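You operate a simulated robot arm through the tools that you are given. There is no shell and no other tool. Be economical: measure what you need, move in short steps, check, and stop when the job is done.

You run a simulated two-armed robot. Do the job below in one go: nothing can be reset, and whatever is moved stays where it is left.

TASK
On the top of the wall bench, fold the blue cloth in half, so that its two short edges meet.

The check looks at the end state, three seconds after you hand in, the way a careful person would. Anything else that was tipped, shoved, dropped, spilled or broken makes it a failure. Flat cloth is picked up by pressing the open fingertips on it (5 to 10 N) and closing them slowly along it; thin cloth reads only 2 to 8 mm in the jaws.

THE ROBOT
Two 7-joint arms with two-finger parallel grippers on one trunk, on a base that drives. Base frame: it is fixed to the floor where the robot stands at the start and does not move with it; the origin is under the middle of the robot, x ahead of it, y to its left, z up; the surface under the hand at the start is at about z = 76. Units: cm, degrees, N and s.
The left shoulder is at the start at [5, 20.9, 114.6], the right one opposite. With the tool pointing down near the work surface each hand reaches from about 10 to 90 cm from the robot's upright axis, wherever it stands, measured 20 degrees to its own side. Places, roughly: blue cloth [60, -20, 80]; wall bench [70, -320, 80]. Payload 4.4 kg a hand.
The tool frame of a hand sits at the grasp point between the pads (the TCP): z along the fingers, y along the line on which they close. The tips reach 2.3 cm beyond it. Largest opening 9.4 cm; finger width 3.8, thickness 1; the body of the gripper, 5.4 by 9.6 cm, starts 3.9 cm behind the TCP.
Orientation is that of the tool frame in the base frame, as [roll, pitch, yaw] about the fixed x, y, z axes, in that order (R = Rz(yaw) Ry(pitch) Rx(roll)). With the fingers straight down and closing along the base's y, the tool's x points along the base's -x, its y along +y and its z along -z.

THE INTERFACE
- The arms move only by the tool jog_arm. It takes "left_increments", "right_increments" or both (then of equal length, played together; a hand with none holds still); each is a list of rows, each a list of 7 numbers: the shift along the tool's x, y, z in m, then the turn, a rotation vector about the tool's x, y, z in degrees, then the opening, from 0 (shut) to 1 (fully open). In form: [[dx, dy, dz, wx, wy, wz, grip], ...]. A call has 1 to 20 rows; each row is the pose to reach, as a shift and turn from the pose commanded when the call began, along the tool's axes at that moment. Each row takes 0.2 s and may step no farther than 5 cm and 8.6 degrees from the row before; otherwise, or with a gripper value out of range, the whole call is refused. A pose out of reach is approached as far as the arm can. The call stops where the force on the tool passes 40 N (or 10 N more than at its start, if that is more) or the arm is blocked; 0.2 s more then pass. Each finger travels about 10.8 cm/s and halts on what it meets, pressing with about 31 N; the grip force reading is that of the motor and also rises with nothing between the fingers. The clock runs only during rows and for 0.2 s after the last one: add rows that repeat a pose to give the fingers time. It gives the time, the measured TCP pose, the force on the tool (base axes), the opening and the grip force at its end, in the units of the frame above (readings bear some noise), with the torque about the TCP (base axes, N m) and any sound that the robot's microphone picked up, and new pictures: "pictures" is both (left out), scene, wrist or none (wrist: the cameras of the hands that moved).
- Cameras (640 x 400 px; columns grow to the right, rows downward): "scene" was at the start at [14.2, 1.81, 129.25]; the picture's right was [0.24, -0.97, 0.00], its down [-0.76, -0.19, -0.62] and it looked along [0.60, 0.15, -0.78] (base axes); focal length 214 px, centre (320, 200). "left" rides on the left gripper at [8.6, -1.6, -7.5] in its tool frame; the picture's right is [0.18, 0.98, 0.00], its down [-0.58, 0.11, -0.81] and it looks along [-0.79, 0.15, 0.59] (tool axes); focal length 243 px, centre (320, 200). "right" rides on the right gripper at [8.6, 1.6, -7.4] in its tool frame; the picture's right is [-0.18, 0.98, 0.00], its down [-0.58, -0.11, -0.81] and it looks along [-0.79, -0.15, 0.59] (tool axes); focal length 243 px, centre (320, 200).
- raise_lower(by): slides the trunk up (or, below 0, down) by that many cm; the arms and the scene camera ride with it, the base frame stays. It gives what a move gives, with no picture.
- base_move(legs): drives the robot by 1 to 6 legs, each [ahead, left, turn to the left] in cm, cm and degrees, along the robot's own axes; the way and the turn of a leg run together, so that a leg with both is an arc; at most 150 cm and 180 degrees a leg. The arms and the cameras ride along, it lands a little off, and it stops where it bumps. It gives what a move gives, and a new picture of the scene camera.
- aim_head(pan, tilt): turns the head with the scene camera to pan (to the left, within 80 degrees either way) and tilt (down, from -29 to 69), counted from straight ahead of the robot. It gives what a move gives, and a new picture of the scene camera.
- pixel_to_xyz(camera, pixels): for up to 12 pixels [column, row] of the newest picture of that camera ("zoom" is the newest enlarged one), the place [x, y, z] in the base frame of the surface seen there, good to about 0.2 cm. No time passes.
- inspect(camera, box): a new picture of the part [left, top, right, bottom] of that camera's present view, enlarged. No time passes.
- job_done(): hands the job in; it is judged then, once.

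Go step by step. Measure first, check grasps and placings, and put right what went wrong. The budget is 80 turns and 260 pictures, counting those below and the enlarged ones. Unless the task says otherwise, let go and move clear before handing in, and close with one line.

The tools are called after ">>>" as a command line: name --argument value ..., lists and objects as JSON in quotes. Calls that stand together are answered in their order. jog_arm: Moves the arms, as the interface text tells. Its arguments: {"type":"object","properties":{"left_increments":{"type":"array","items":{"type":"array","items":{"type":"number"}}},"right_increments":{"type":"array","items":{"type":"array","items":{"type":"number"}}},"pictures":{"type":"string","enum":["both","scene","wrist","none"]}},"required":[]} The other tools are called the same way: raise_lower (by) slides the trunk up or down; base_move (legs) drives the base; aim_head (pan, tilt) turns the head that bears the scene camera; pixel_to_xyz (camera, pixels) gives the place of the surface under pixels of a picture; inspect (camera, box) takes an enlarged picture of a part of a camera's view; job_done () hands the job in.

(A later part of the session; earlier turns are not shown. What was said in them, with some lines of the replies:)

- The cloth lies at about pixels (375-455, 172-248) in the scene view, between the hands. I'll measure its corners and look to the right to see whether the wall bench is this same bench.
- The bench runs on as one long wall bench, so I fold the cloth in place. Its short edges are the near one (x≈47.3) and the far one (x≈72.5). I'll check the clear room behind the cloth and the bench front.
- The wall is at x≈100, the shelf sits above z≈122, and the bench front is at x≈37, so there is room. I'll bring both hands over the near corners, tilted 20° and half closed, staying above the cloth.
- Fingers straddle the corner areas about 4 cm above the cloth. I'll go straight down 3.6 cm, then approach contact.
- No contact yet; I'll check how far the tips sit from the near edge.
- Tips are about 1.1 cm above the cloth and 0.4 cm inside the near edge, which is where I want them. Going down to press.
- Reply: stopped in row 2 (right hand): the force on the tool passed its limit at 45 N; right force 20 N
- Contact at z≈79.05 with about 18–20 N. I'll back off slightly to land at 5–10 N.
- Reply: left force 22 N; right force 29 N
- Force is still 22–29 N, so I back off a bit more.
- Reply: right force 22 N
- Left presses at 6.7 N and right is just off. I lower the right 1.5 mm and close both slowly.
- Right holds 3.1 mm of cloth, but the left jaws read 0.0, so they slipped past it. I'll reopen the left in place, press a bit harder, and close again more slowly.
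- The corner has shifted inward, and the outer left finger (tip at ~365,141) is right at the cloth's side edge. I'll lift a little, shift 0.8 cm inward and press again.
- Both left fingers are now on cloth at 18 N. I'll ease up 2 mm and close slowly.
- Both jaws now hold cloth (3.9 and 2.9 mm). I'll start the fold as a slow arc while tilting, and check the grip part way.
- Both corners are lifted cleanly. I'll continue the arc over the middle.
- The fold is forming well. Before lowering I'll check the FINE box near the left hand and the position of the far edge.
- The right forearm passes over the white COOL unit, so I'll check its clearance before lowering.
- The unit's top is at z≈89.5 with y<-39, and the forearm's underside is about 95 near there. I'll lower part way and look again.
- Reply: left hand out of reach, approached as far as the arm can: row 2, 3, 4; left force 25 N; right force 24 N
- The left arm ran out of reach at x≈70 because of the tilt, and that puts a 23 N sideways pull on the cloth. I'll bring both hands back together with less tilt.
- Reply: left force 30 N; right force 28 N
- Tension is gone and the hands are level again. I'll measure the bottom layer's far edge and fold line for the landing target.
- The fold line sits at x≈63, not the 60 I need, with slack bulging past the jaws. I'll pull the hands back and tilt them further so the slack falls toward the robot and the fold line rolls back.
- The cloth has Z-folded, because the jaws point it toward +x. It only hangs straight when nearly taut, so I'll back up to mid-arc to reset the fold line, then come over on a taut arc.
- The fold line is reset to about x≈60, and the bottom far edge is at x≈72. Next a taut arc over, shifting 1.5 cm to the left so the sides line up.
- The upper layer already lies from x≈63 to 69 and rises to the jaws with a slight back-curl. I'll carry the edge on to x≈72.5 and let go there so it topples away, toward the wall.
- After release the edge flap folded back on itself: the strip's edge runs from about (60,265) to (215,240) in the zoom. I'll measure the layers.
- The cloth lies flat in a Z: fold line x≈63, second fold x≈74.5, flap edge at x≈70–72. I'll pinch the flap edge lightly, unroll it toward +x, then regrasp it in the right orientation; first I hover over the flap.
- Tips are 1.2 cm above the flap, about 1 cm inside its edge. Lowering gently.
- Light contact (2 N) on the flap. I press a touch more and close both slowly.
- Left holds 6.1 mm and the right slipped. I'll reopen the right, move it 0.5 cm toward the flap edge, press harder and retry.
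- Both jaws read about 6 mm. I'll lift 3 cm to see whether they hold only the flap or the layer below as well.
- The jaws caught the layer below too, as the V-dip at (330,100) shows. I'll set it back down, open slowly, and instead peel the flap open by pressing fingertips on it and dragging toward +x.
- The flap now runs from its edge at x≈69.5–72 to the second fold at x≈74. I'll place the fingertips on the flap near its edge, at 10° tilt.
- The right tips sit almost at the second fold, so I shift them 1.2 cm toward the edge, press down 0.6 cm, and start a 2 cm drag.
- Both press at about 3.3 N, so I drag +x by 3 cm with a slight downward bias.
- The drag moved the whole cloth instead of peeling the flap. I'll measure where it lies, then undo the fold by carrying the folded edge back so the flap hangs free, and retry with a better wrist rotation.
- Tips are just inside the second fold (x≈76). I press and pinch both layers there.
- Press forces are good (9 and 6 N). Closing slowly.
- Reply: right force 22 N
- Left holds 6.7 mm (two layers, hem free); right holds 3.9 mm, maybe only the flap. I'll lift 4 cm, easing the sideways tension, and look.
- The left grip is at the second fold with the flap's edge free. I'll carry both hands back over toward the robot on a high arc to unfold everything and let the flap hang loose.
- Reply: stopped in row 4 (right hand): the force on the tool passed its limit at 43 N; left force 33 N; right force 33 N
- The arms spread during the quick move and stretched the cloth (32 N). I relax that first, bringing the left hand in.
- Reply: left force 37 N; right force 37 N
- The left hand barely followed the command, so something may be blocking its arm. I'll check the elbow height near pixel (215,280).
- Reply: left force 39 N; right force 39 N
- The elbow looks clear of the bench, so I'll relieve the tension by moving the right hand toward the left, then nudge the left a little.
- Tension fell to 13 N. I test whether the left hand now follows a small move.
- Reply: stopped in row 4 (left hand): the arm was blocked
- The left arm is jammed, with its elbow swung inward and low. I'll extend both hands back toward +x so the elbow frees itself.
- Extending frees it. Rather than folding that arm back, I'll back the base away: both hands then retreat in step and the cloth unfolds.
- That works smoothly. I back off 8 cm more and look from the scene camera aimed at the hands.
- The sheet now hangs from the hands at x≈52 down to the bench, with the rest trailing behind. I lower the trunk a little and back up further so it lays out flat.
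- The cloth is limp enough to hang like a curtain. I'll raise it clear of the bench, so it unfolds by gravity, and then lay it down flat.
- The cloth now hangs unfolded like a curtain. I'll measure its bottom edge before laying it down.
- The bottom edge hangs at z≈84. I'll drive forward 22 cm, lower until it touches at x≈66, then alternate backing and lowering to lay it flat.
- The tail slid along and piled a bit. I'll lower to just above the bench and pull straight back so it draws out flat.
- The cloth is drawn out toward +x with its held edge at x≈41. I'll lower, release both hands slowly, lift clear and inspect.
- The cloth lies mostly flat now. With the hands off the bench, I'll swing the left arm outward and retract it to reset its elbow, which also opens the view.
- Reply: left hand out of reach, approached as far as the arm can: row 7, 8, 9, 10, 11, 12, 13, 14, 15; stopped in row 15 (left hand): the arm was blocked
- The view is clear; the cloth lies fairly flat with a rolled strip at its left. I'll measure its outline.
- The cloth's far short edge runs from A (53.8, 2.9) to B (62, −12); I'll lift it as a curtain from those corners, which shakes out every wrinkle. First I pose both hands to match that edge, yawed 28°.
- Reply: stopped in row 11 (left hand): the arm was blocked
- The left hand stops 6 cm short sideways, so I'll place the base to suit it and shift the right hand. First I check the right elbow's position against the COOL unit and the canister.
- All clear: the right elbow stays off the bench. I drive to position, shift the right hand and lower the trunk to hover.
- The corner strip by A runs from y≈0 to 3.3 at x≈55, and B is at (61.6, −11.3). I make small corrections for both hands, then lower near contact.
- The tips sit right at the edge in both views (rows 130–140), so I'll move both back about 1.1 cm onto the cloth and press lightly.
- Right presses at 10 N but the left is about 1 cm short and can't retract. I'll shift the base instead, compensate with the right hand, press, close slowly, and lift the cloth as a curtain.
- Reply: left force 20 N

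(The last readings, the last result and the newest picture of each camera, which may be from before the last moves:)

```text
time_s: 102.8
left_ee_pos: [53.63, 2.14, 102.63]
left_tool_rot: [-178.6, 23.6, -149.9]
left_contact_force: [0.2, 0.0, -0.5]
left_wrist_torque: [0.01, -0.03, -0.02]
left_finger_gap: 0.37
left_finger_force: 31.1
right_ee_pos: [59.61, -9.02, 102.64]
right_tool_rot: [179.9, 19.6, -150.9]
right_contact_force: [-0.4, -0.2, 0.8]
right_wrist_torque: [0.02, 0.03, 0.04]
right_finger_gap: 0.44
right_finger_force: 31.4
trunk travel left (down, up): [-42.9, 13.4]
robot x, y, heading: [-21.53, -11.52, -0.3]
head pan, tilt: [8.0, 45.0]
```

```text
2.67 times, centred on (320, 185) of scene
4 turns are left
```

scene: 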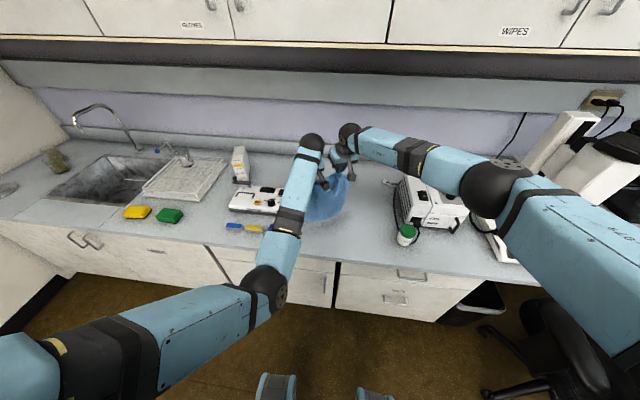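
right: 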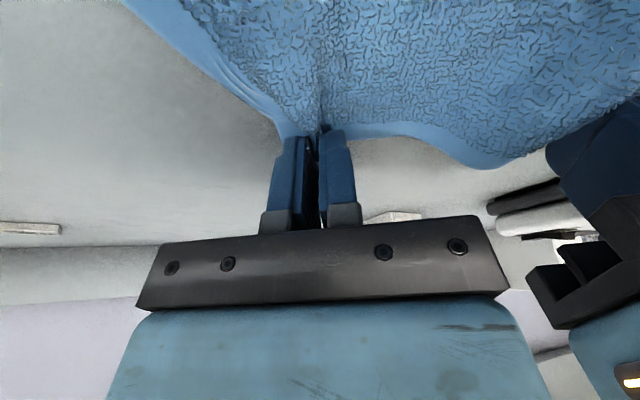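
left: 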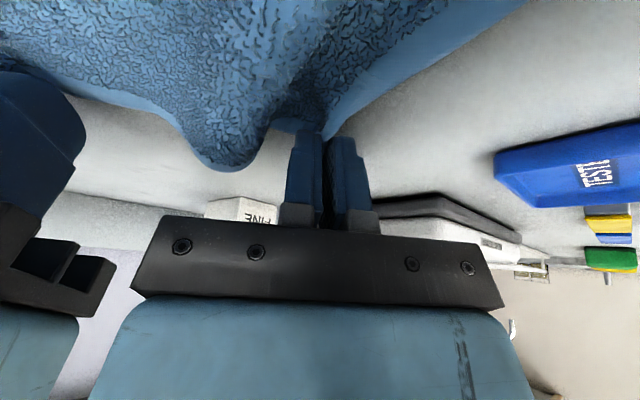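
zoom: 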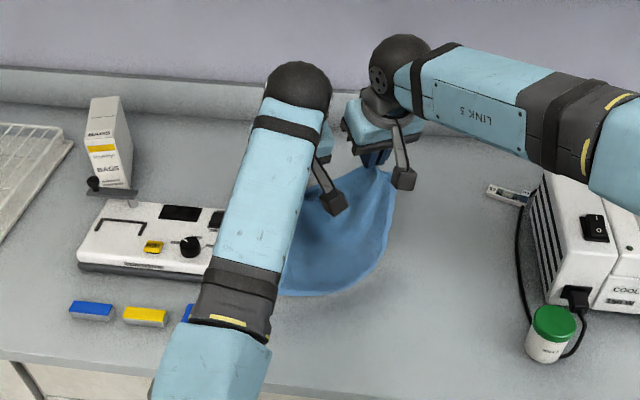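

Both corners hold and the cloth hangs freely. Next I spread the hands to take out slack, shift over clear bench, and lay the lower half by alternating small lowering and backing steps along the hands' facing direction.

>>> jog_arm --left_increments '[[0, 0.005, 0, 0, 0, 0, 0], [0, 0.01, 0, 0, 0, 0, 0], [0, 0.015, 0, 0, 0, 0, 0], [0, 0.02, 0, 0, 0, 0, 0]]' --right_increments '[[0, -0.005, 0, 0, 0, 0, 0], [0, -0.01, 0, 0, 0, 0, 0], [0, -0.015, 0, 0, 0, 0, 0], [0, -0.02, 0, 0, 0, 0, 0]]' --pictures "none"

>>> base_move --legs '[[5, -3, 0]]'

>>> raise_lower --by -3

>>> base_move --legs '[[-2.25, -1.3, 0]]'

>>> raise_lower --by -2.5

>>> base_move --legs '[[-2.25, -1.3, 0]]'

>>> raise_lower --by -2.5

>>> base_move --legs '[[-2.25, -1.3, 0]]'

>>> raise_lower --by -2.5

>>> base_move --legs '[[-2.25, -1.3, 0]]'

>>> raise_lower --by -2

>>> base_move --legs '[[-2.25, -1.3, 0]]'

>>> jog_arm --left_increments '[[0, 0, 0, 0, 0, 0, 0]]' --right_increments '[[0, 0, 0, 0, 0, 0, 0]]'

```text
time_s: 103.8
left_ee_pos: [52.73, 3.88, 102.76]
left_tool_rot: [-178.4, 23.8, -149.7]
left_contact_force: [2.8, -6.2, 0.1]
left_wrist_torque: [-0.2, -0.13, 0.05]
left_finger_gap: 0.36
left_finger_force: 31.2
right_ee_pos: [60.5, -10.77, 102.59]
right_tool_rot: [179.8, 19.7, -150.8]
right_contact_force: [-3.3, 4.6, -0.1]
right_wrist_torque: [0.18, 0.1, 0.05]
right_finger_gap: 0.43
right_finger_force: 31.1
trunk travel left (down, up): [-42.9, 13.4]
robot x, y, heading: [-21.51, -11.8, -0.3]
head pan, tilt: [8.0, 45.0]
```

```text
time_s: 104.8
left_ee_pos: [57.68, 0.91, 102.59]
left_tool_rot: [-178.6, 23.7, -149.9]
left_contact_force: [4.7, -6.9, -0.1]
left_wrist_torque: [-0.22, -0.15, 0.08]
left_finger_gap: 0.36
left_finger_force: 30.7
right_ee_pos: [65.5, -13.92, 102.64]
right_tool_rot: [179.8, 19.6, -150.9]
right_contact_force: [-4.6, 8.2, -0.1]
right_wrist_torque: [0.21, 0.09, -0.04]
right_finger_gap: 0.47
right_finger_force: 30.3
trunk travel left (down, up): [-42.9, 13.4]
robot x, y, heading: [-16.37, -14.61, 0.0]
head pan, tilt: [8.0, 45.0]
```

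scene: 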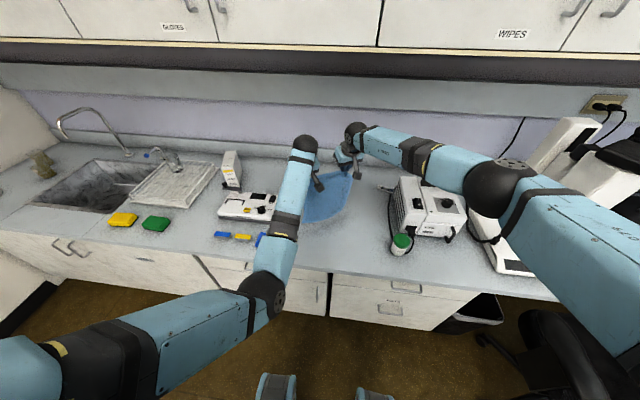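

```text
time_s: 105.5
left_ee_pos: [57.67, 0.87, 99.68]
left_tool_rot: [-178.7, 23.8, -149.8]
left_contact_force: [4.0, -7.6, -0.2]
left_wrist_torque: [-0.26, -0.15, 0.1]
left_finger_gap: 0.38
left_finger_force: 31.0
right_ee_pos: [65.27, -13.83, 99.69]
right_tool_rot: [179.9, 19.7, -150.9]
right_contact_force: [-4.2, 6.8, 0.0]
right_wrist_torque: [0.23, 0.12, 0.01]
right_finger_gap: 0.47
right_finger_force: 30.9
trunk travel left (down, up): [-39.9, 16.4]
robot x, y, heading: [-16.52, -14.78, -0.1]
head pan, tilt: [8.0, 45.0]
```

```text
time_s: 106.4
left_ee_pos: [55.59, -0.23, 99.47]
left_tool_rot: [-178.7, 23.8, -149.8]
left_contact_force: [3.8, -7.2, 0.6]
left_wrist_torque: [-0.22, -0.15, 0.07]
left_finger_gap: 0.37
left_finger_force: 30.8
right_ee_pos: [63.42, -15.06, 99.47]
right_tool_rot: [179.7, 19.5, -150.9]
right_contact_force: [-4.5, 8.2, -0.4]
right_wrist_torque: [0.23, 0.13, 0.0]
right_finger_gap: 0.44
right_finger_force: 31.2
trunk travel left (down, up): [-39.9, 16.4]
robot x, y, heading: [-18.33, -16.23, -0.0]
head pan, tilt: [8.0, 45.0]
```

scene: 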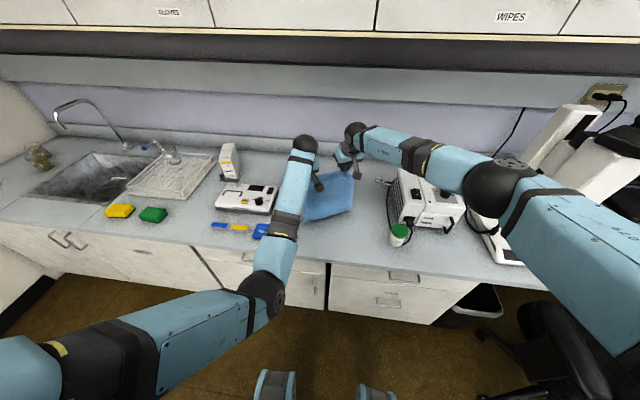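

```text
time_s: 107.1
left_ee_pos: [55.48, -0.27, 97.22]
left_tool_rot: [-178.6, 23.8, -149.8]
left_contact_force: [3.2, -6.4, 0.0]
left_wrist_torque: [-0.22, -0.15, 0.03]
left_finger_gap: 0.38
left_finger_force: 31.0
right_ee_pos: [63.19, -14.94, 97.26]
right_tool_rot: [179.9, 19.6, -150.7]
right_contact_force: [-4.2, 6.8, 0.2]
right_wrist_torque: [0.21, 0.11, -0.04]
right_finger_gap: 0.44
right_finger_force: 31.1
trunk travel left (down, up): [-37.4, 18.9]
robot x, y, heading: [-18.76, -15.77, 0.4]
head pan, tilt: [8.0, 45.0]
```

```text
time_s: 107.9
left_ee_pos: [53.13, -1.46, 97.09]
left_tool_rot: [-178.7, 23.7, -149.8]
left_contact_force: [3.7, -7.9, 0.4]
left_wrist_torque: [-0.23, -0.14, 0.04]
left_finger_gap: 0.38
left_finger_force: 31.2
right_ee_pos: [60.94, -16.15, 97.17]
right_tool_rot: [179.8, 19.5, -150.7]
right_contact_force: [-4.8, 7.4, -0.2]
right_wrist_torque: [0.2, 0.12, 0.0]
right_finger_gap: 0.46
right_finger_force: 30.7
trunk travel left (down, up): [-37.4, 18.9]
robot x, y, heading: [-20.61, -17.51, -0.1]
head pan, tilt: [8.0, 45.0]
```

scene: 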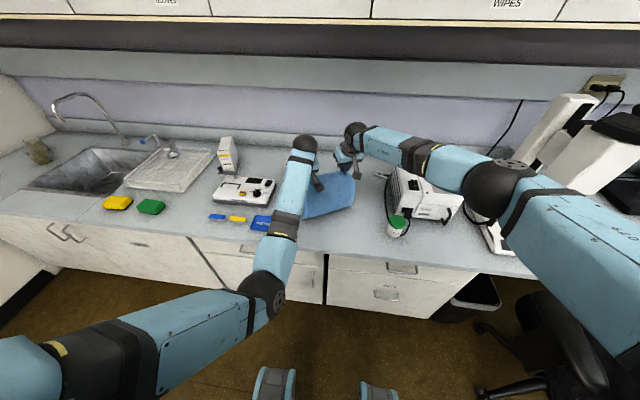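

```text
time_s: 108.6
left_ee_pos: [53.12, -1.49, 94.73]
left_tool_rot: [-178.5, 23.9, -149.7]
left_contact_force: [3.6, -6.4, 0.0]
left_wrist_torque: [-0.24, -0.14, 0.04]
left_finger_gap: 0.36
left_finger_force: 31.2
right_ee_pos: [60.91, -16.09, 94.72]
right_tool_rot: [179.8, 19.6, -150.8]
right_contact_force: [-3.7, 6.4, 0.1]
right_wrist_torque: [0.23, 0.1, -0.03]
right_finger_gap: 0.45
right_finger_force: 31.1
trunk travel left (down, up): [-34.9, 21.4]
robot x, y, heading: [-20.93, -17.59, -0.0]
head pan, tilt: [8.0, 45.0]
```

```text
time_s: 109.4
left_ee_pos: [50.91, -2.78, 94.58]
left_tool_rot: [-178.8, 23.8, -149.7]
left_contact_force: [3.8, -7.4, 0.1]
left_wrist_torque: [-0.23, -0.15, 0.11]
left_finger_gap: 0.4
left_finger_force: 31.0
right_ee_pos: [58.85, -17.5, 94.65]
right_tool_rot: [179.8, 19.5, -150.7]
right_contact_force: [-3.9, 7.7, -0.7]
right_wrist_torque: [0.21, 0.09, 0.0]
right_finger_gap: 0.45
right_finger_force: 30.3
trunk travel left (down, up): [-34.9, 21.4]
robot x, y, heading: [-22.99, -18.74, -0.0]
head pan, tilt: [8.0, 45.0]
```

scene: 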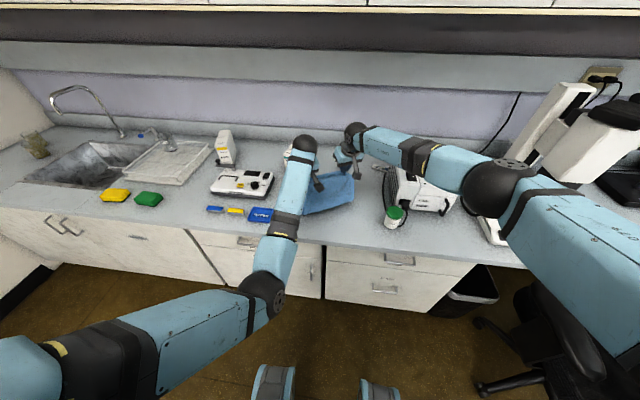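

```text
time_s: 110.1
left_ee_pos: [51.04, -2.67, 92.09]
left_tool_rot: [-178.5, 23.8, -149.6]
left_contact_force: [3.4, -6.9, 0.3]
left_wrist_torque: [-0.22, -0.13, 0.05]
left_finger_gap: 0.35
left_finger_force: 30.7
right_ee_pos: [58.74, -17.5, 92.13]
right_tool_rot: [179.8, 19.6, -150.7]
right_contact_force: [-3.9, 6.4, -0.5]
right_wrist_torque: [0.2, 0.12, 0.01]
right_finger_gap: 0.47
right_finger_force: 30.9
trunk travel left (down, up): [-32.4, 23.9]
robot x, y, heading: [-22.94, -18.58, -0.2]
head pan, tilt: [8.0, 45.0]
```

```text
time_s: 111.0
left_ee_pos: [48.89, -3.95, 92.24]
left_tool_rot: [-178.7, 23.9, -149.7]
left_contact_force: [3.5, -7.1, 0.5]
left_wrist_torque: [-0.22, -0.15, 0.03]
left_finger_gap: 0.37
left_finger_force: 31.0
right_ee_pos: [56.49, -18.71, 92.09]
right_tool_rot: [179.8, 19.5, -150.6]
right_contact_force: [-4.5, 7.4, 0.0]
right_wrist_torque: [0.2, 0.08, -0.04]
right_finger_gap: 0.46
right_finger_force: 31.1
trunk travel left (down, up): [-32.4, 23.9]
robot x, y, heading: [-25.36, -19.61, -0.4]
head pan, tilt: [8.0, 45.0]
```

scene: 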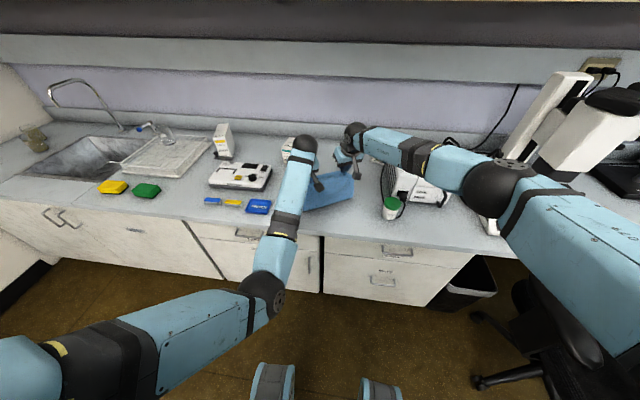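

```text
time_s: 111.6
left_ee_pos: [48.61, -3.94, 90.2]
left_tool_rot: [-178.5, 23.8, -149.7]
left_contact_force: [2.6, -6.0, 0.4]
left_wrist_torque: [-0.22, -0.11, 0.05]
left_finger_gap: 0.36
left_finger_force: 31.2
right_ee_pos: [56.54, -18.6, 90.19]
right_tool_rot: [179.9, 19.6, -150.6]
right_contact_force: [-3.6, 6.4, -0.3]
right_wrist_torque: [0.16, 0.08, 0.04]
right_finger_gap: 0.43
right_finger_force: 30.6
trunk travel left (down, up): [-30.4, 25.9]
robot x, y, heading: [-24.6, -19.92, 0.0]
head pan, tilt: [8.0, 45.0]
```

```text
time_s: 112.5
left_ee_pos: [46.51, -5.37, 90.12]
left_tool_rot: [-178.6, 23.8, -149.8]
left_contact_force: [3.8, -6.5, 0.2]
left_wrist_torque: [-0.2, -0.12, 0.07]
left_finger_gap: 0.37
left_finger_force: 31.4
right_ee_pos: [54.35, -20.01, 90.06]
right_tool_rot: [179.8, 19.6, -150.6]
right_contact_force: [-3.5, 6.8, 0.1]
right_wrist_torque: [0.14, 0.11, -0.04]
right_finger_gap: 0.47
right_finger_force: 31.2
trunk travel left (down, up): [-30.4, 25.9]
robot x, y, heading: [-27.13, -21.43, 0.1]
head pan, tilt: [8.0, 45.0]
```

scene: 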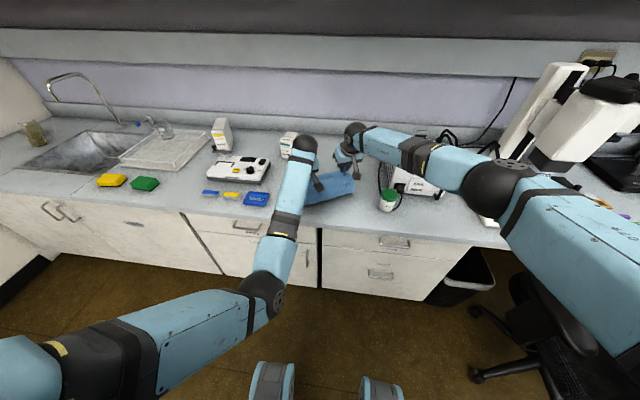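

```text
time_s: 112.8
left_ee_pos: [46.65, -5.23, 90.16]
left_tool_rot: [-178.5, 23.8, -149.7]
left_contact_force: [3.7, -5.5, -0.9]
left_wrist_torque: [-0.17, -0.12, 0.03]
left_finger_gap: 0.41
left_finger_force: 30.2
right_ee_pos: [54.25, -19.93, 90.08]
right_tool_rot: [179.7, 19.6, -150.6]
right_contact_force: [-3.3, 5.5, 0.0]
right_wrist_torque: [0.14, 0.07, -0.02]
right_finger_gap: 0.47
right_finger_force: 31.3
trunk travel left (down, up): [-30.4, 25.9]
robot x, y, heading: [-27.67, -21.3, 0.1]
head pan, tilt: [8.0, 45.0]
```

scene: 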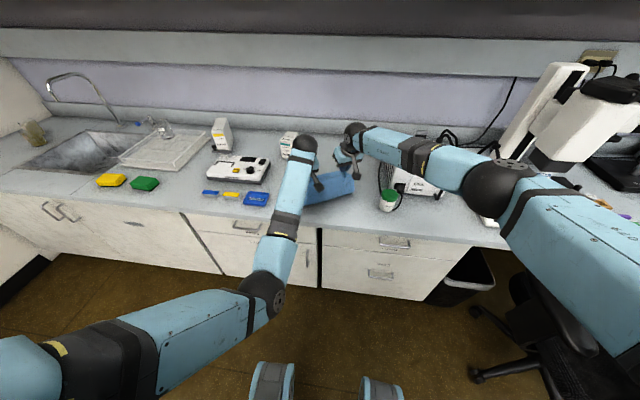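
right: 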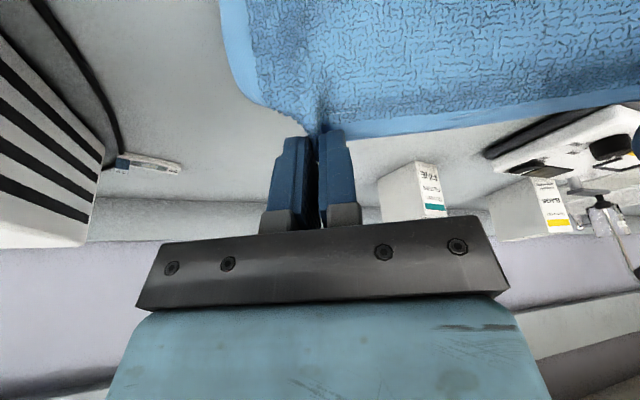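
left: 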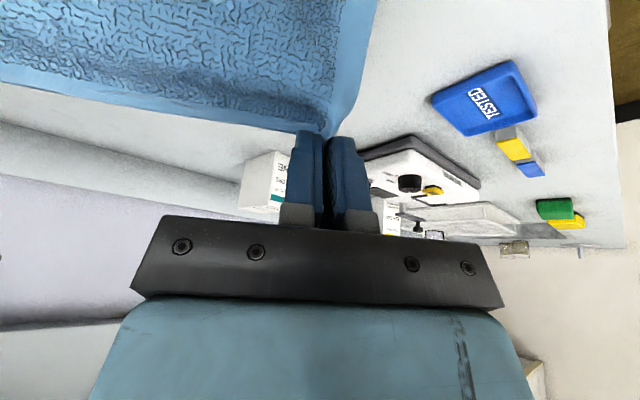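

>>> inspect --camera "scene" --box '[240, 120, 400, 240]'

```text
3.33 times, centred on (320, 180) of scene
3 turns are left
```

zoom: 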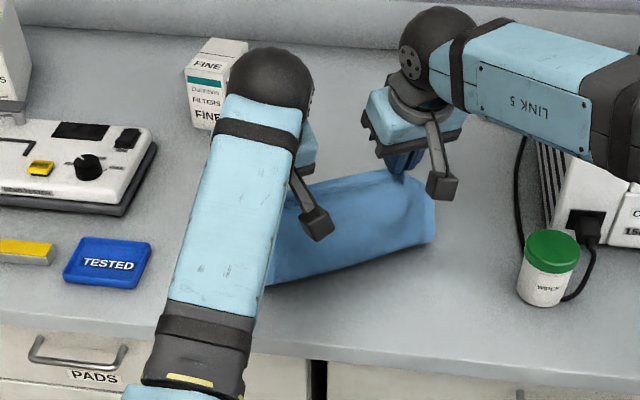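

The cloth hangs as a clean, straight sheet with its lower half laid out behind. Next the top half: alternate lowering and moving forward 11.5 cm so the held edge comes down on the far edge.

>>> raise_lower --by -1.5

>>> base_move --legs '[[2.6, 1.5, 0]]'

>>> raise_lower --by -2

>>> base_move --legs '[[2.6, 1.5, 0]]'

>>> raise_lower --by -2

>>> base_move --legs '[[2.17, 1.25, 0]]'

>>> raise_lower --by -2.5

>>> base_move --legs '[[1.73, 1, 0]]'

>>> jog_arm --left_increments '[[0, 0, 0, 0, 0, 0, 0]]' --right_increments '[[0, 0, 0, 0, 0, 0, 0]]'

>>> pixel_to_xyz --camera "right" --pixels '[[400, 160], [350, 150], [450, 150], [400, 120], [400, 80], [250, 80], [300, 145], [500, 140]]'

>>> pixel_to_xyz --camera "left" --pixels '[[250, 140], [200, 150], [150, 120], [200, 80], [350, 100], [250, 165], [100, 130], [340, 50]]'

>>> inspect --camera "scene" --box '[240, 120, 400, 240]'

```text
time_s: 113.5
left_ee_pos: [46.53, -5.36, 88.71]
left_tool_rot: [-178.6, 23.9, -149.7]
left_contact_force: [3.7, -5.9, -0.3]
left_wrist_torque: [-0.21, -0.13, 0.02]
left_finger_gap: 0.37
left_finger_force: 31.4
right_ee_pos: [54.36, -19.94, 88.73]
right_tool_rot: [179.8, 19.6, -150.6]
right_contact_force: [-3.6, 6.3, 0.6]
right_wrist_torque: [0.17, 0.1, -0.02]
right_finger_gap: 0.45
right_finger_force: 30.8
trunk travel left (down, up): [-28.9, 27.4]
robot x, y, heading: [-27.49, -21.23, 0.1]
head pan, tilt: [8.0, 45.0]
```

```text
time_s: 114.3
left_ee_pos: [49.26, -3.83, 88.66]
left_tool_rot: [-178.6, 23.8, -149.7]
left_contact_force: [3.1, -6.3, 0.1]
left_wrist_torque: [-0.23, -0.15, 0.04]
left_finger_gap: 0.38
left_finger_force: 31.7
right_ee_pos: [56.99, -18.3, 88.56]
right_tool_rot: [179.9, 19.4, -150.6]
right_contact_force: [-3.1, 5.9, -0.3]
right_wrist_torque: [0.18, 0.1, 0.0]
right_finger_gap: 0.48
right_finger_force: 31.0
trunk travel left (down, up): [-28.9, 27.4]
robot x, y, heading: [-24.86, -19.59, -0.0]
head pan, tilt: [8.0, 45.0]
```

scene: 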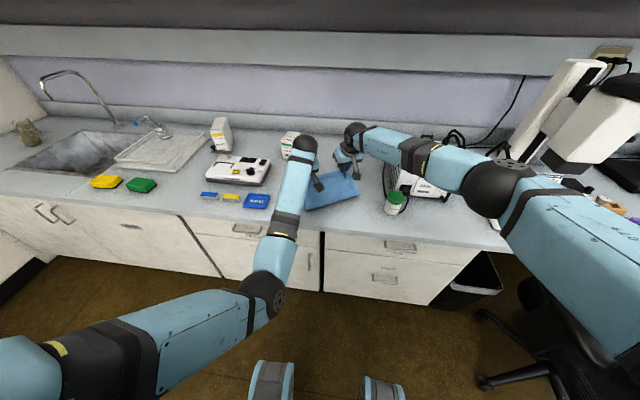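

```text
time_s: 115.0
left_ee_pos: [49.22, -3.75, 86.74]
left_tool_rot: [-178.6, 23.9, -149.7]
left_contact_force: [2.7, -5.4, 0.2]
left_wrist_torque: [-0.2, -0.09, 0.02]
left_finger_gap: 0.36
left_finger_force: 30.8
right_ee_pos: [56.88, -18.52, 86.59]
right_tool_rot: [179.8, 19.6, -150.7]
right_contact_force: [-3.7, 6.0, -0.6]
right_wrist_torque: [0.15, 0.11, 0.05]
right_finger_gap: 0.46
right_finger_force: 30.8
trunk travel left (down, up): [-26.9, 29.4]
robot x, y, heading: [-24.71, -19.49, -0.2]
head pan, tilt: [8.0, 45.0]
```

```text
time_s: 115.8
left_ee_pos: [51.89, -2.14, 86.65]
left_tool_rot: [-178.6, 23.9, -149.7]
left_contact_force: [2.9, -7.2, -0.7]
left_wrist_torque: [-0.18, -0.1, 0.01]
left_finger_gap: 0.37
left_finger_force: 30.6
right_ee_pos: [59.56, -16.95, 86.49]
right_tool_rot: [179.9, 19.5, -150.6]
right_contact_force: [-3.2, 7.5, -0.5]
right_wrist_torque: [0.15, 0.1, -0.01]
right_finger_gap: 0.46
right_finger_force: 31.0
trunk travel left (down, up): [-26.9, 29.4]
robot x, y, heading: [-22.24, -18.12, -0.1]
head pan, tilt: [8.0, 45.0]
```

scene: 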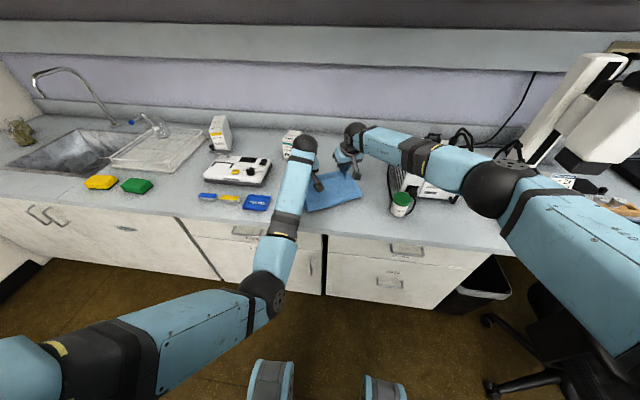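

```text
time_s: 116.5
left_ee_pos: [51.79, -2.26, 84.76]
left_tool_rot: [-178.6, 23.9, -149.7]
left_contact_force: [2.7, -5.2, -0.2]
left_wrist_torque: [-0.17, -0.11, 0.06]
left_finger_gap: 0.37
left_finger_force: 31.2
right_ee_pos: [59.44, -17.03, 84.61]
right_tool_rot: [179.9, 19.7, -150.6]
right_contact_force: [-2.9, 6.5, 0.2]
right_wrist_torque: [0.16, 0.07, 0.02]
right_finger_gap: 0.47
right_finger_force: 31.0
trunk travel left (down, up): [-24.9, 31.4]
robot x, y, heading: [-21.84, -18.28, -0.0]
head pan, tilt: [8.0, 45.0]
```

```text
time_s: 117.3
left_ee_pos: [54.0, -1.13, 84.46]
left_tool_rot: [-178.6, 23.8, -149.7]
left_contact_force: [3.5, -5.5, -0.4]
left_wrist_torque: [-0.22, -0.13, 0.01]
left_finger_gap: 0.38
left_finger_force: 31.4
right_ee_pos: [61.6, -15.66, 84.65]
right_tool_rot: [179.8, 19.6, -150.7]
right_contact_force: [-3.0, 5.7, -0.5]
right_wrist_torque: [0.17, 0.13, 0.02]
right_finger_gap: 0.46
right_finger_force: 31.1
trunk travel left (down, up): [-24.9, 31.4]
robot x, y, heading: [-19.96, -16.84, 0.2]
head pan, tilt: [8.0, 45.0]
```

scene: 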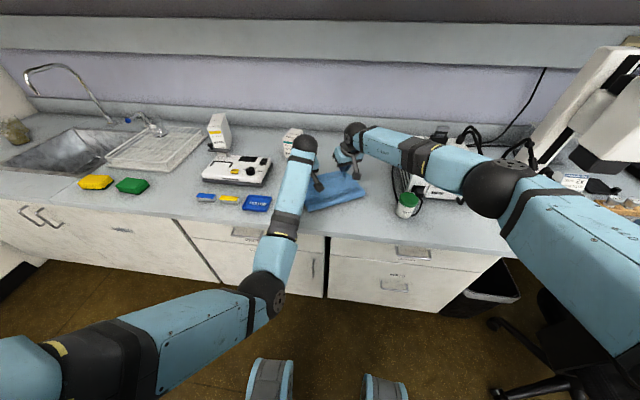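

```text
time_s: 118.0
left_ee_pos: [53.94, -1.1, 82.24]
left_tool_rot: [-178.6, 23.9, -149.7]
left_contact_force: [3.7, -4.9, 0.4]
left_wrist_torque: [-0.17, -0.11, 0.02]
left_finger_gap: 0.38
left_finger_force: 31.4
right_ee_pos: [61.56, -15.64, 82.16]
right_tool_rot: [179.8, 19.6, -150.5]
right_contact_force: [-2.7, 5.0, -0.4]
right_wrist_torque: [0.13, 0.09, -0.01]
right_finger_gap: 0.44
right_finger_force: 31.3
trunk travel left (down, up): [-22.4, 33.9]
robot x, y, heading: [-19.86, -16.95, 0.1]
head pan, tilt: [8.0, 45.0]
```

```text
time_s: 118.8
left_ee_pos: [55.68, -0.02, 82.14]
left_tool_rot: [-178.6, 23.7, -149.7]
left_contact_force: [3.4, -4.1, -0.1]
left_wrist_torque: [-0.19, -0.09, 0.05]
left_finger_gap: 0.37
left_finger_force: 31.2
right_ee_pos: [63.27, -14.77, 82.17]
right_tool_rot: [179.8, 19.6, -150.6]
right_contact_force: [-3.0, 5.7, -0.5]
right_wrist_torque: [0.11, 0.05, 0.0]
right_finger_gap: 0.47
right_finger_force: 30.9
trunk travel left (down, up): [-22.4, 33.9]
robot x, y, heading: [-18.42, -15.79, -0.4]
head pan, tilt: [8.0, 45.0]
```

scene: 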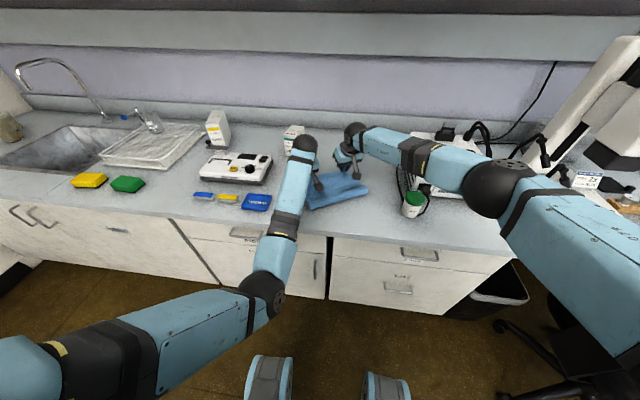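

```text
time_s: 119.2
left_ee_pos: [55.72, 0.01, 82.26]
left_tool_rot: [-178.6, 23.9, -149.7]
left_contact_force: [2.7, -3.9, 0.2]
left_wrist_torque: [-0.16, -0.05, 0.06]
left_finger_gap: 0.36
left_finger_force: 30.6
right_ee_pos: [63.41, -14.87, 82.11]
right_tool_rot: [179.6, 19.6, -150.6]
right_contact_force: [-2.7, 4.3, 0.5]
right_wrist_torque: [0.1, 0.07, 0.0]
right_finger_gap: 0.45
right_finger_force: 30.7
trunk travel left (down, up): [-22.4, 33.9]
robot x, y, heading: [-18.58, -15.71, -0.0]
head pan, tilt: [8.0, 45.0]
```

scene: 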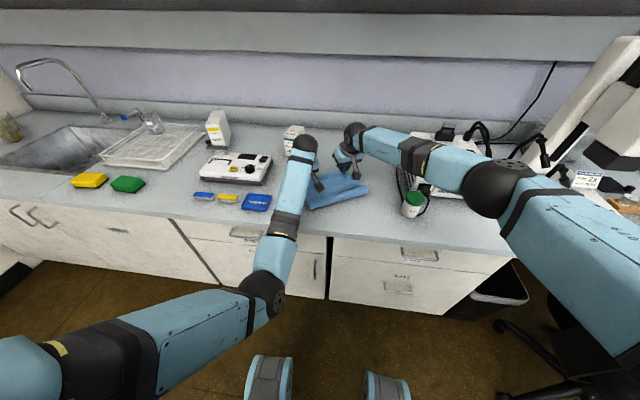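
right: 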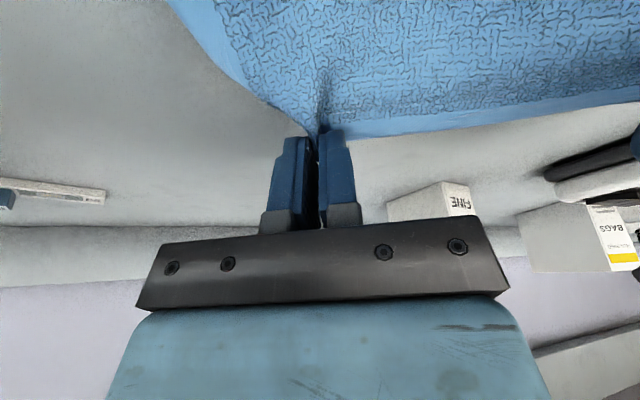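
left: 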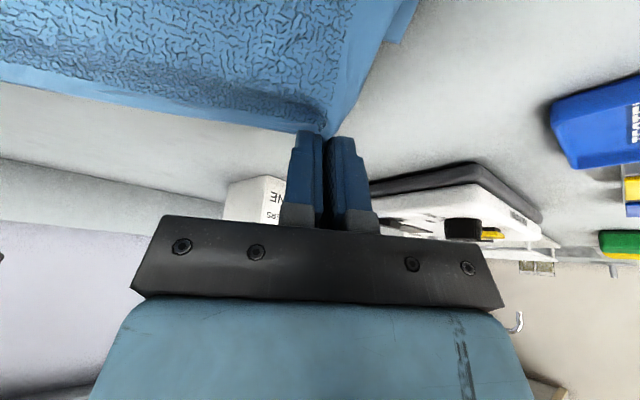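

```text
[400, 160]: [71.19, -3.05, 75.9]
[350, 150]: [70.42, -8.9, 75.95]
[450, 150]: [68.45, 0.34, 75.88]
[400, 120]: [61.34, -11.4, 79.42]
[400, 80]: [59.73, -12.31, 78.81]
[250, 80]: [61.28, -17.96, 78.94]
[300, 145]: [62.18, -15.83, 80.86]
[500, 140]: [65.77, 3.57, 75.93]
```

```text
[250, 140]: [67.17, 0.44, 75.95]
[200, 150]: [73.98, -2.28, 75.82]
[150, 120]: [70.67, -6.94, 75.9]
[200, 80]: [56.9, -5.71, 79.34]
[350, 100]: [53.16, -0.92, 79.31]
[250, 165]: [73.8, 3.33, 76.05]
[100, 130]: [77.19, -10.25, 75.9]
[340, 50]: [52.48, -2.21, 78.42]
```

```text
3.33 times, centred on (320, 180) of scene
2 turns are left
```

zoom: 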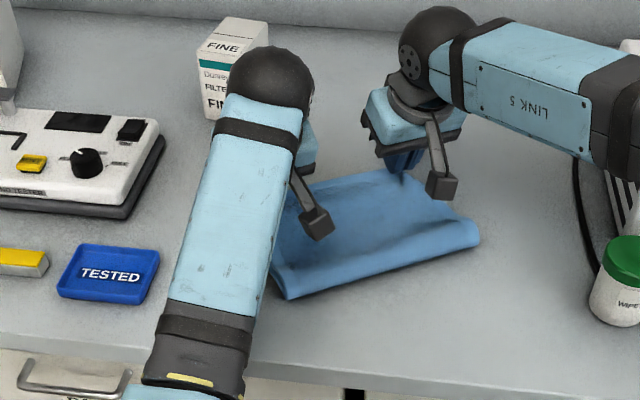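

The top half lies neatly over the lower one, with the held edge about 1 cm short. I'll finish the last forward and lowering step, open slowly to spread the gathers, then lift and back away clear.

>>> raise_lower --by -1.3

>>> base_move --legs '[[0.9, 0.5, 0]]'

>>> raise_lower --by -1.2

>>> jog_arm --left_increments '[[0, 0, 0, 0, 0, 0, 0.03], [0, 0, 0, 0, 0, 0, 0.06], [0, 0, 0, 0, 0, 0, 0.1], [0, 0, 0, 0, 0, 0, 0.14], [0, 0, 0, 0, 0, 0, 0.18], [0, 0, 0, 0, 0, 0, 0.22], [0, 0, 0, 0, 0, 0, 0.26], [0, 0, 0, 0, 0, 0, 0.3], [0, 0, 0, 0, 0, 0, 0.33], [0, 0, 0, 0, 0, 0, 0.33]]' --right_increments '[[0, 0, 0, 0, 0, 0, 0.03], [0, 0, 0, 0, 0, 0, 0.06], [0, 0, 0, 0, 0, 0, 0.1], [0, 0, 0, 0, 0, 0, 0.14], [0, 0, 0, 0, 0, 0, 0.18], [0, 0, 0, 0, 0, 0, 0.22], [0, 0, 0, 0, 0, 0, 0.26], [0, 0, 0, 0, 0, 0, 0.3], [0, 0, 0, 0, 0, 0, 0.33], [0, 0, 0, 0, 0, 0, 0.33]]' --pictures "none"

>>> raise_lower --by 3

>>> raise_lower --by 14

>>> base_move --legs '[[-20, 0, 0]]'

>>> inspect --camera "scene" --box '[240, 100, 400, 220]'

```text
time_s: 119.8
left_ee_pos: [55.71, -0.02, 80.9]
left_tool_rot: [-178.6, 23.9, -149.7]
left_contact_force: [2.7, -4.5, -0.3]
left_wrist_torque: [-0.16, -0.1, 0.01]
left_finger_gap: 0.36
left_finger_force: 30.8
right_ee_pos: [63.39, -14.63, 80.86]
right_tool_rot: [179.8, 19.5, -150.6]
right_contact_force: [-3.2, 6.2, 0.6]
right_wrist_torque: [0.17, 0.04, -0.02]
right_finger_gap: 0.44
right_finger_force: 31.3
trunk travel left (down, up): [-21.1, 35.2]
robot x, y, heading: [-18.42, -15.79, -0.2]
head pan, tilt: [8.0, 45.0]
```

```text
time_s: 120.6
left_ee_pos: [56.64, 0.48, 80.79]
left_tool_rot: [-178.7, 23.8, -149.7]
left_contact_force: [3.1, -6.0, 0.0]
left_wrist_torque: [-0.17, -0.13, 0.0]
left_finger_gap: 0.36
left_finger_force: 30.7
right_ee_pos: [64.35, -14.19, 80.9]
right_tool_rot: [179.8, 19.5, -150.6]
right_contact_force: [-3.6, 5.4, -0.8]
right_wrist_torque: [0.12, 0.12, 0.02]
right_finger_gap: 0.46
right_finger_force: 31.0
trunk travel left (down, up): [-21.1, 35.2]
robot x, y, heading: [-17.72, -15.52, -0.2]
head pan, tilt: [8.0, 45.0]
```

scene: 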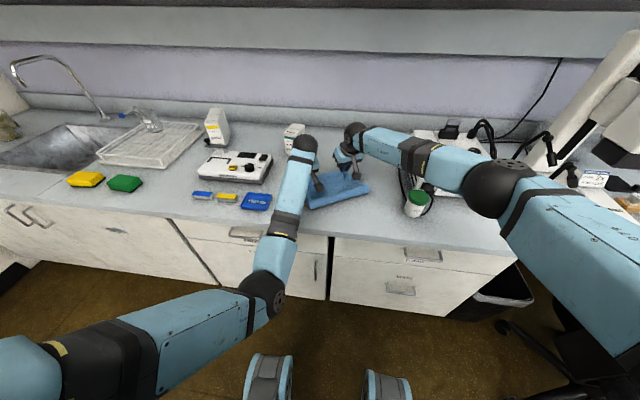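

```text
time_s: 121.2
left_ee_pos: [56.58, 0.39, 79.78]
left_tool_rot: [-178.5, 24.0, -149.6]
left_contact_force: [2.7, -5.7, -0.1]
left_wrist_torque: [-0.16, -0.09, 0.03]
left_finger_gap: 0.38
left_finger_force: 31.1
right_ee_pos: [64.23, -14.13, 79.65]
right_tool_rot: [179.8, 19.6, -150.6]
right_contact_force: [-1.9, 4.4, 0.5]
right_wrist_torque: [0.12, 0.09, -0.06]
right_finger_gap: 0.46
right_finger_force: 30.8
trunk travel left (down, up): [-19.9, 36.4]
robot x, y, heading: [-17.75, -15.4, -0.2]
head pan, tilt: [8.0, 45.0]
```

```text
time_s: 123.4
left_ee_pos: [56.81, 0.45, 79.8]
left_tool_rot: [-178.6, 23.9, -149.7]
left_contact_force: [-0.5, 0.0, 0.4]
left_wrist_torque: [0.01, -0.02, -0.01]
left_finger_gap: 3.09
left_finger_force: 0.0
right_ee_pos: [64.31, -14.24, 79.64]
right_tool_rot: [179.9, 19.6, -150.5]
right_contact_force: [-0.4, 0.1, 0.2]
right_wrist_torque: [0.0, -0.01, -0.01]
right_finger_gap: 3.1
right_finger_force: 0.1
trunk travel left (down, up): [-19.9, 36.4]
robot x, y, heading: [-17.31, -15.46, 0.1]
head pan, tilt: [8.0, 45.0]
```

```text
time_s: 124.1
left_ee_pos: [56.66, 0.48, 82.67]
left_tool_rot: [-178.7, 23.8, -149.7]
left_contact_force: [-0.4, 0.0, -0.6]
left_wrist_torque: [-0.01, -0.01, -0.03]
left_finger_gap: 3.08
left_finger_force: 0.1
right_ee_pos: [64.4, -14.22, 82.59]
right_tool_rot: [179.8, 19.5, -150.6]
right_contact_force: [-0.2, -0.4, 0.2]
right_wrist_torque: [0.01, -0.04, -0.01]
right_finger_gap: 3.09
right_finger_force: 0.2
trunk travel left (down, up): [-22.9, 33.4]
robot x, y, heading: [-17.85, -15.44, -0.2]
head pan, tilt: [8.0, 45.0]
```

```text
time_s: 125.8
left_ee_pos: [56.61, 0.47, 96.67]
left_tool_rot: [-178.6, 23.7, -149.8]
left_contact_force: [0.5, 0.1, 0.6]
left_wrist_torque: [-0.02, -0.02, -0.01]
left_finger_gap: 3.1
left_finger_force: 0.1
right_ee_pos: [64.29, -14.14, 96.51]
right_tool_rot: [179.8, 19.5, -150.6]
right_contact_force: [0.0, -0.6, 0.5]
right_wrist_torque: [0.02, -0.02, 0.0]
right_finger_gap: 3.11
right_finger_force: 0.1
trunk travel left (down, up): [-36.9, 19.4]
robot x, y, heading: [-17.94, -15.3, 0.2]
head pan, tilt: [8.0, 45.0]
```

```text
time_s: 127.4
left_ee_pos: [37.02, 0.47, 96.64]
left_tool_rot: [-178.6, 23.8, -149.7]
left_contact_force: [-0.7, 0.1, 0.0]
left_wrist_torque: [-0.01, 0.02, -0.01]
left_finger_gap: 3.1
left_finger_force: 0.0
right_ee_pos: [44.55, -14.14, 96.67]
right_tool_rot: [179.8, 19.6, -150.7]
right_contact_force: [0.3, 0.3, -0.1]
right_wrist_torque: [-0.02, 0.01, 0.0]
right_finger_gap: 3.1
right_finger_force: 0.0
trunk travel left (down, up): [-36.9, 19.4]
robot x, y, heading: [-37.3, -15.64, 0.2]
head pan, tilt: [8.0, 45.0]
```

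scene: 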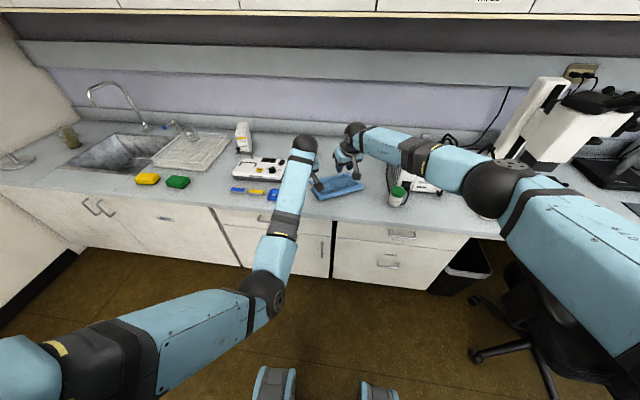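

```text
3.33 times, centred on (320, 160) of scene
1 turns are left
```

zoom: 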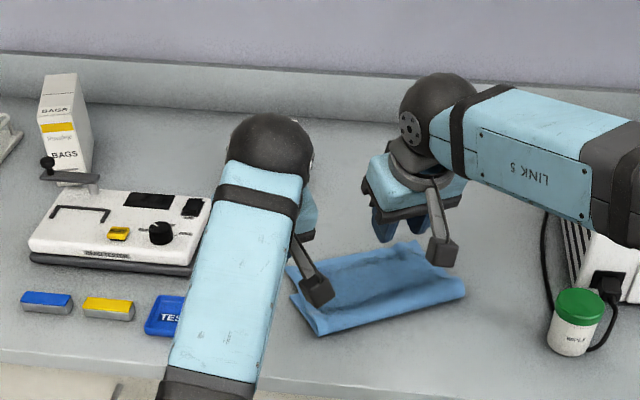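

The last picture shows the cloth folded over on itself on the bench and released, with both hands up and clear. I could not measure whether its two short edges meet. This is my last turn, so I hand it in.

>>> job_done

```text
The job is handed in.
```

I folded the blue cloth over on the wall bench and let go with both hands clear. I couldn't measure whether its two short edges line up: the last picture shows it doubled, but the far edge was partly hidden. It also lies turned about 30° and a few centimetres from where it started. The pictures showed nothing else moved or knocked over.
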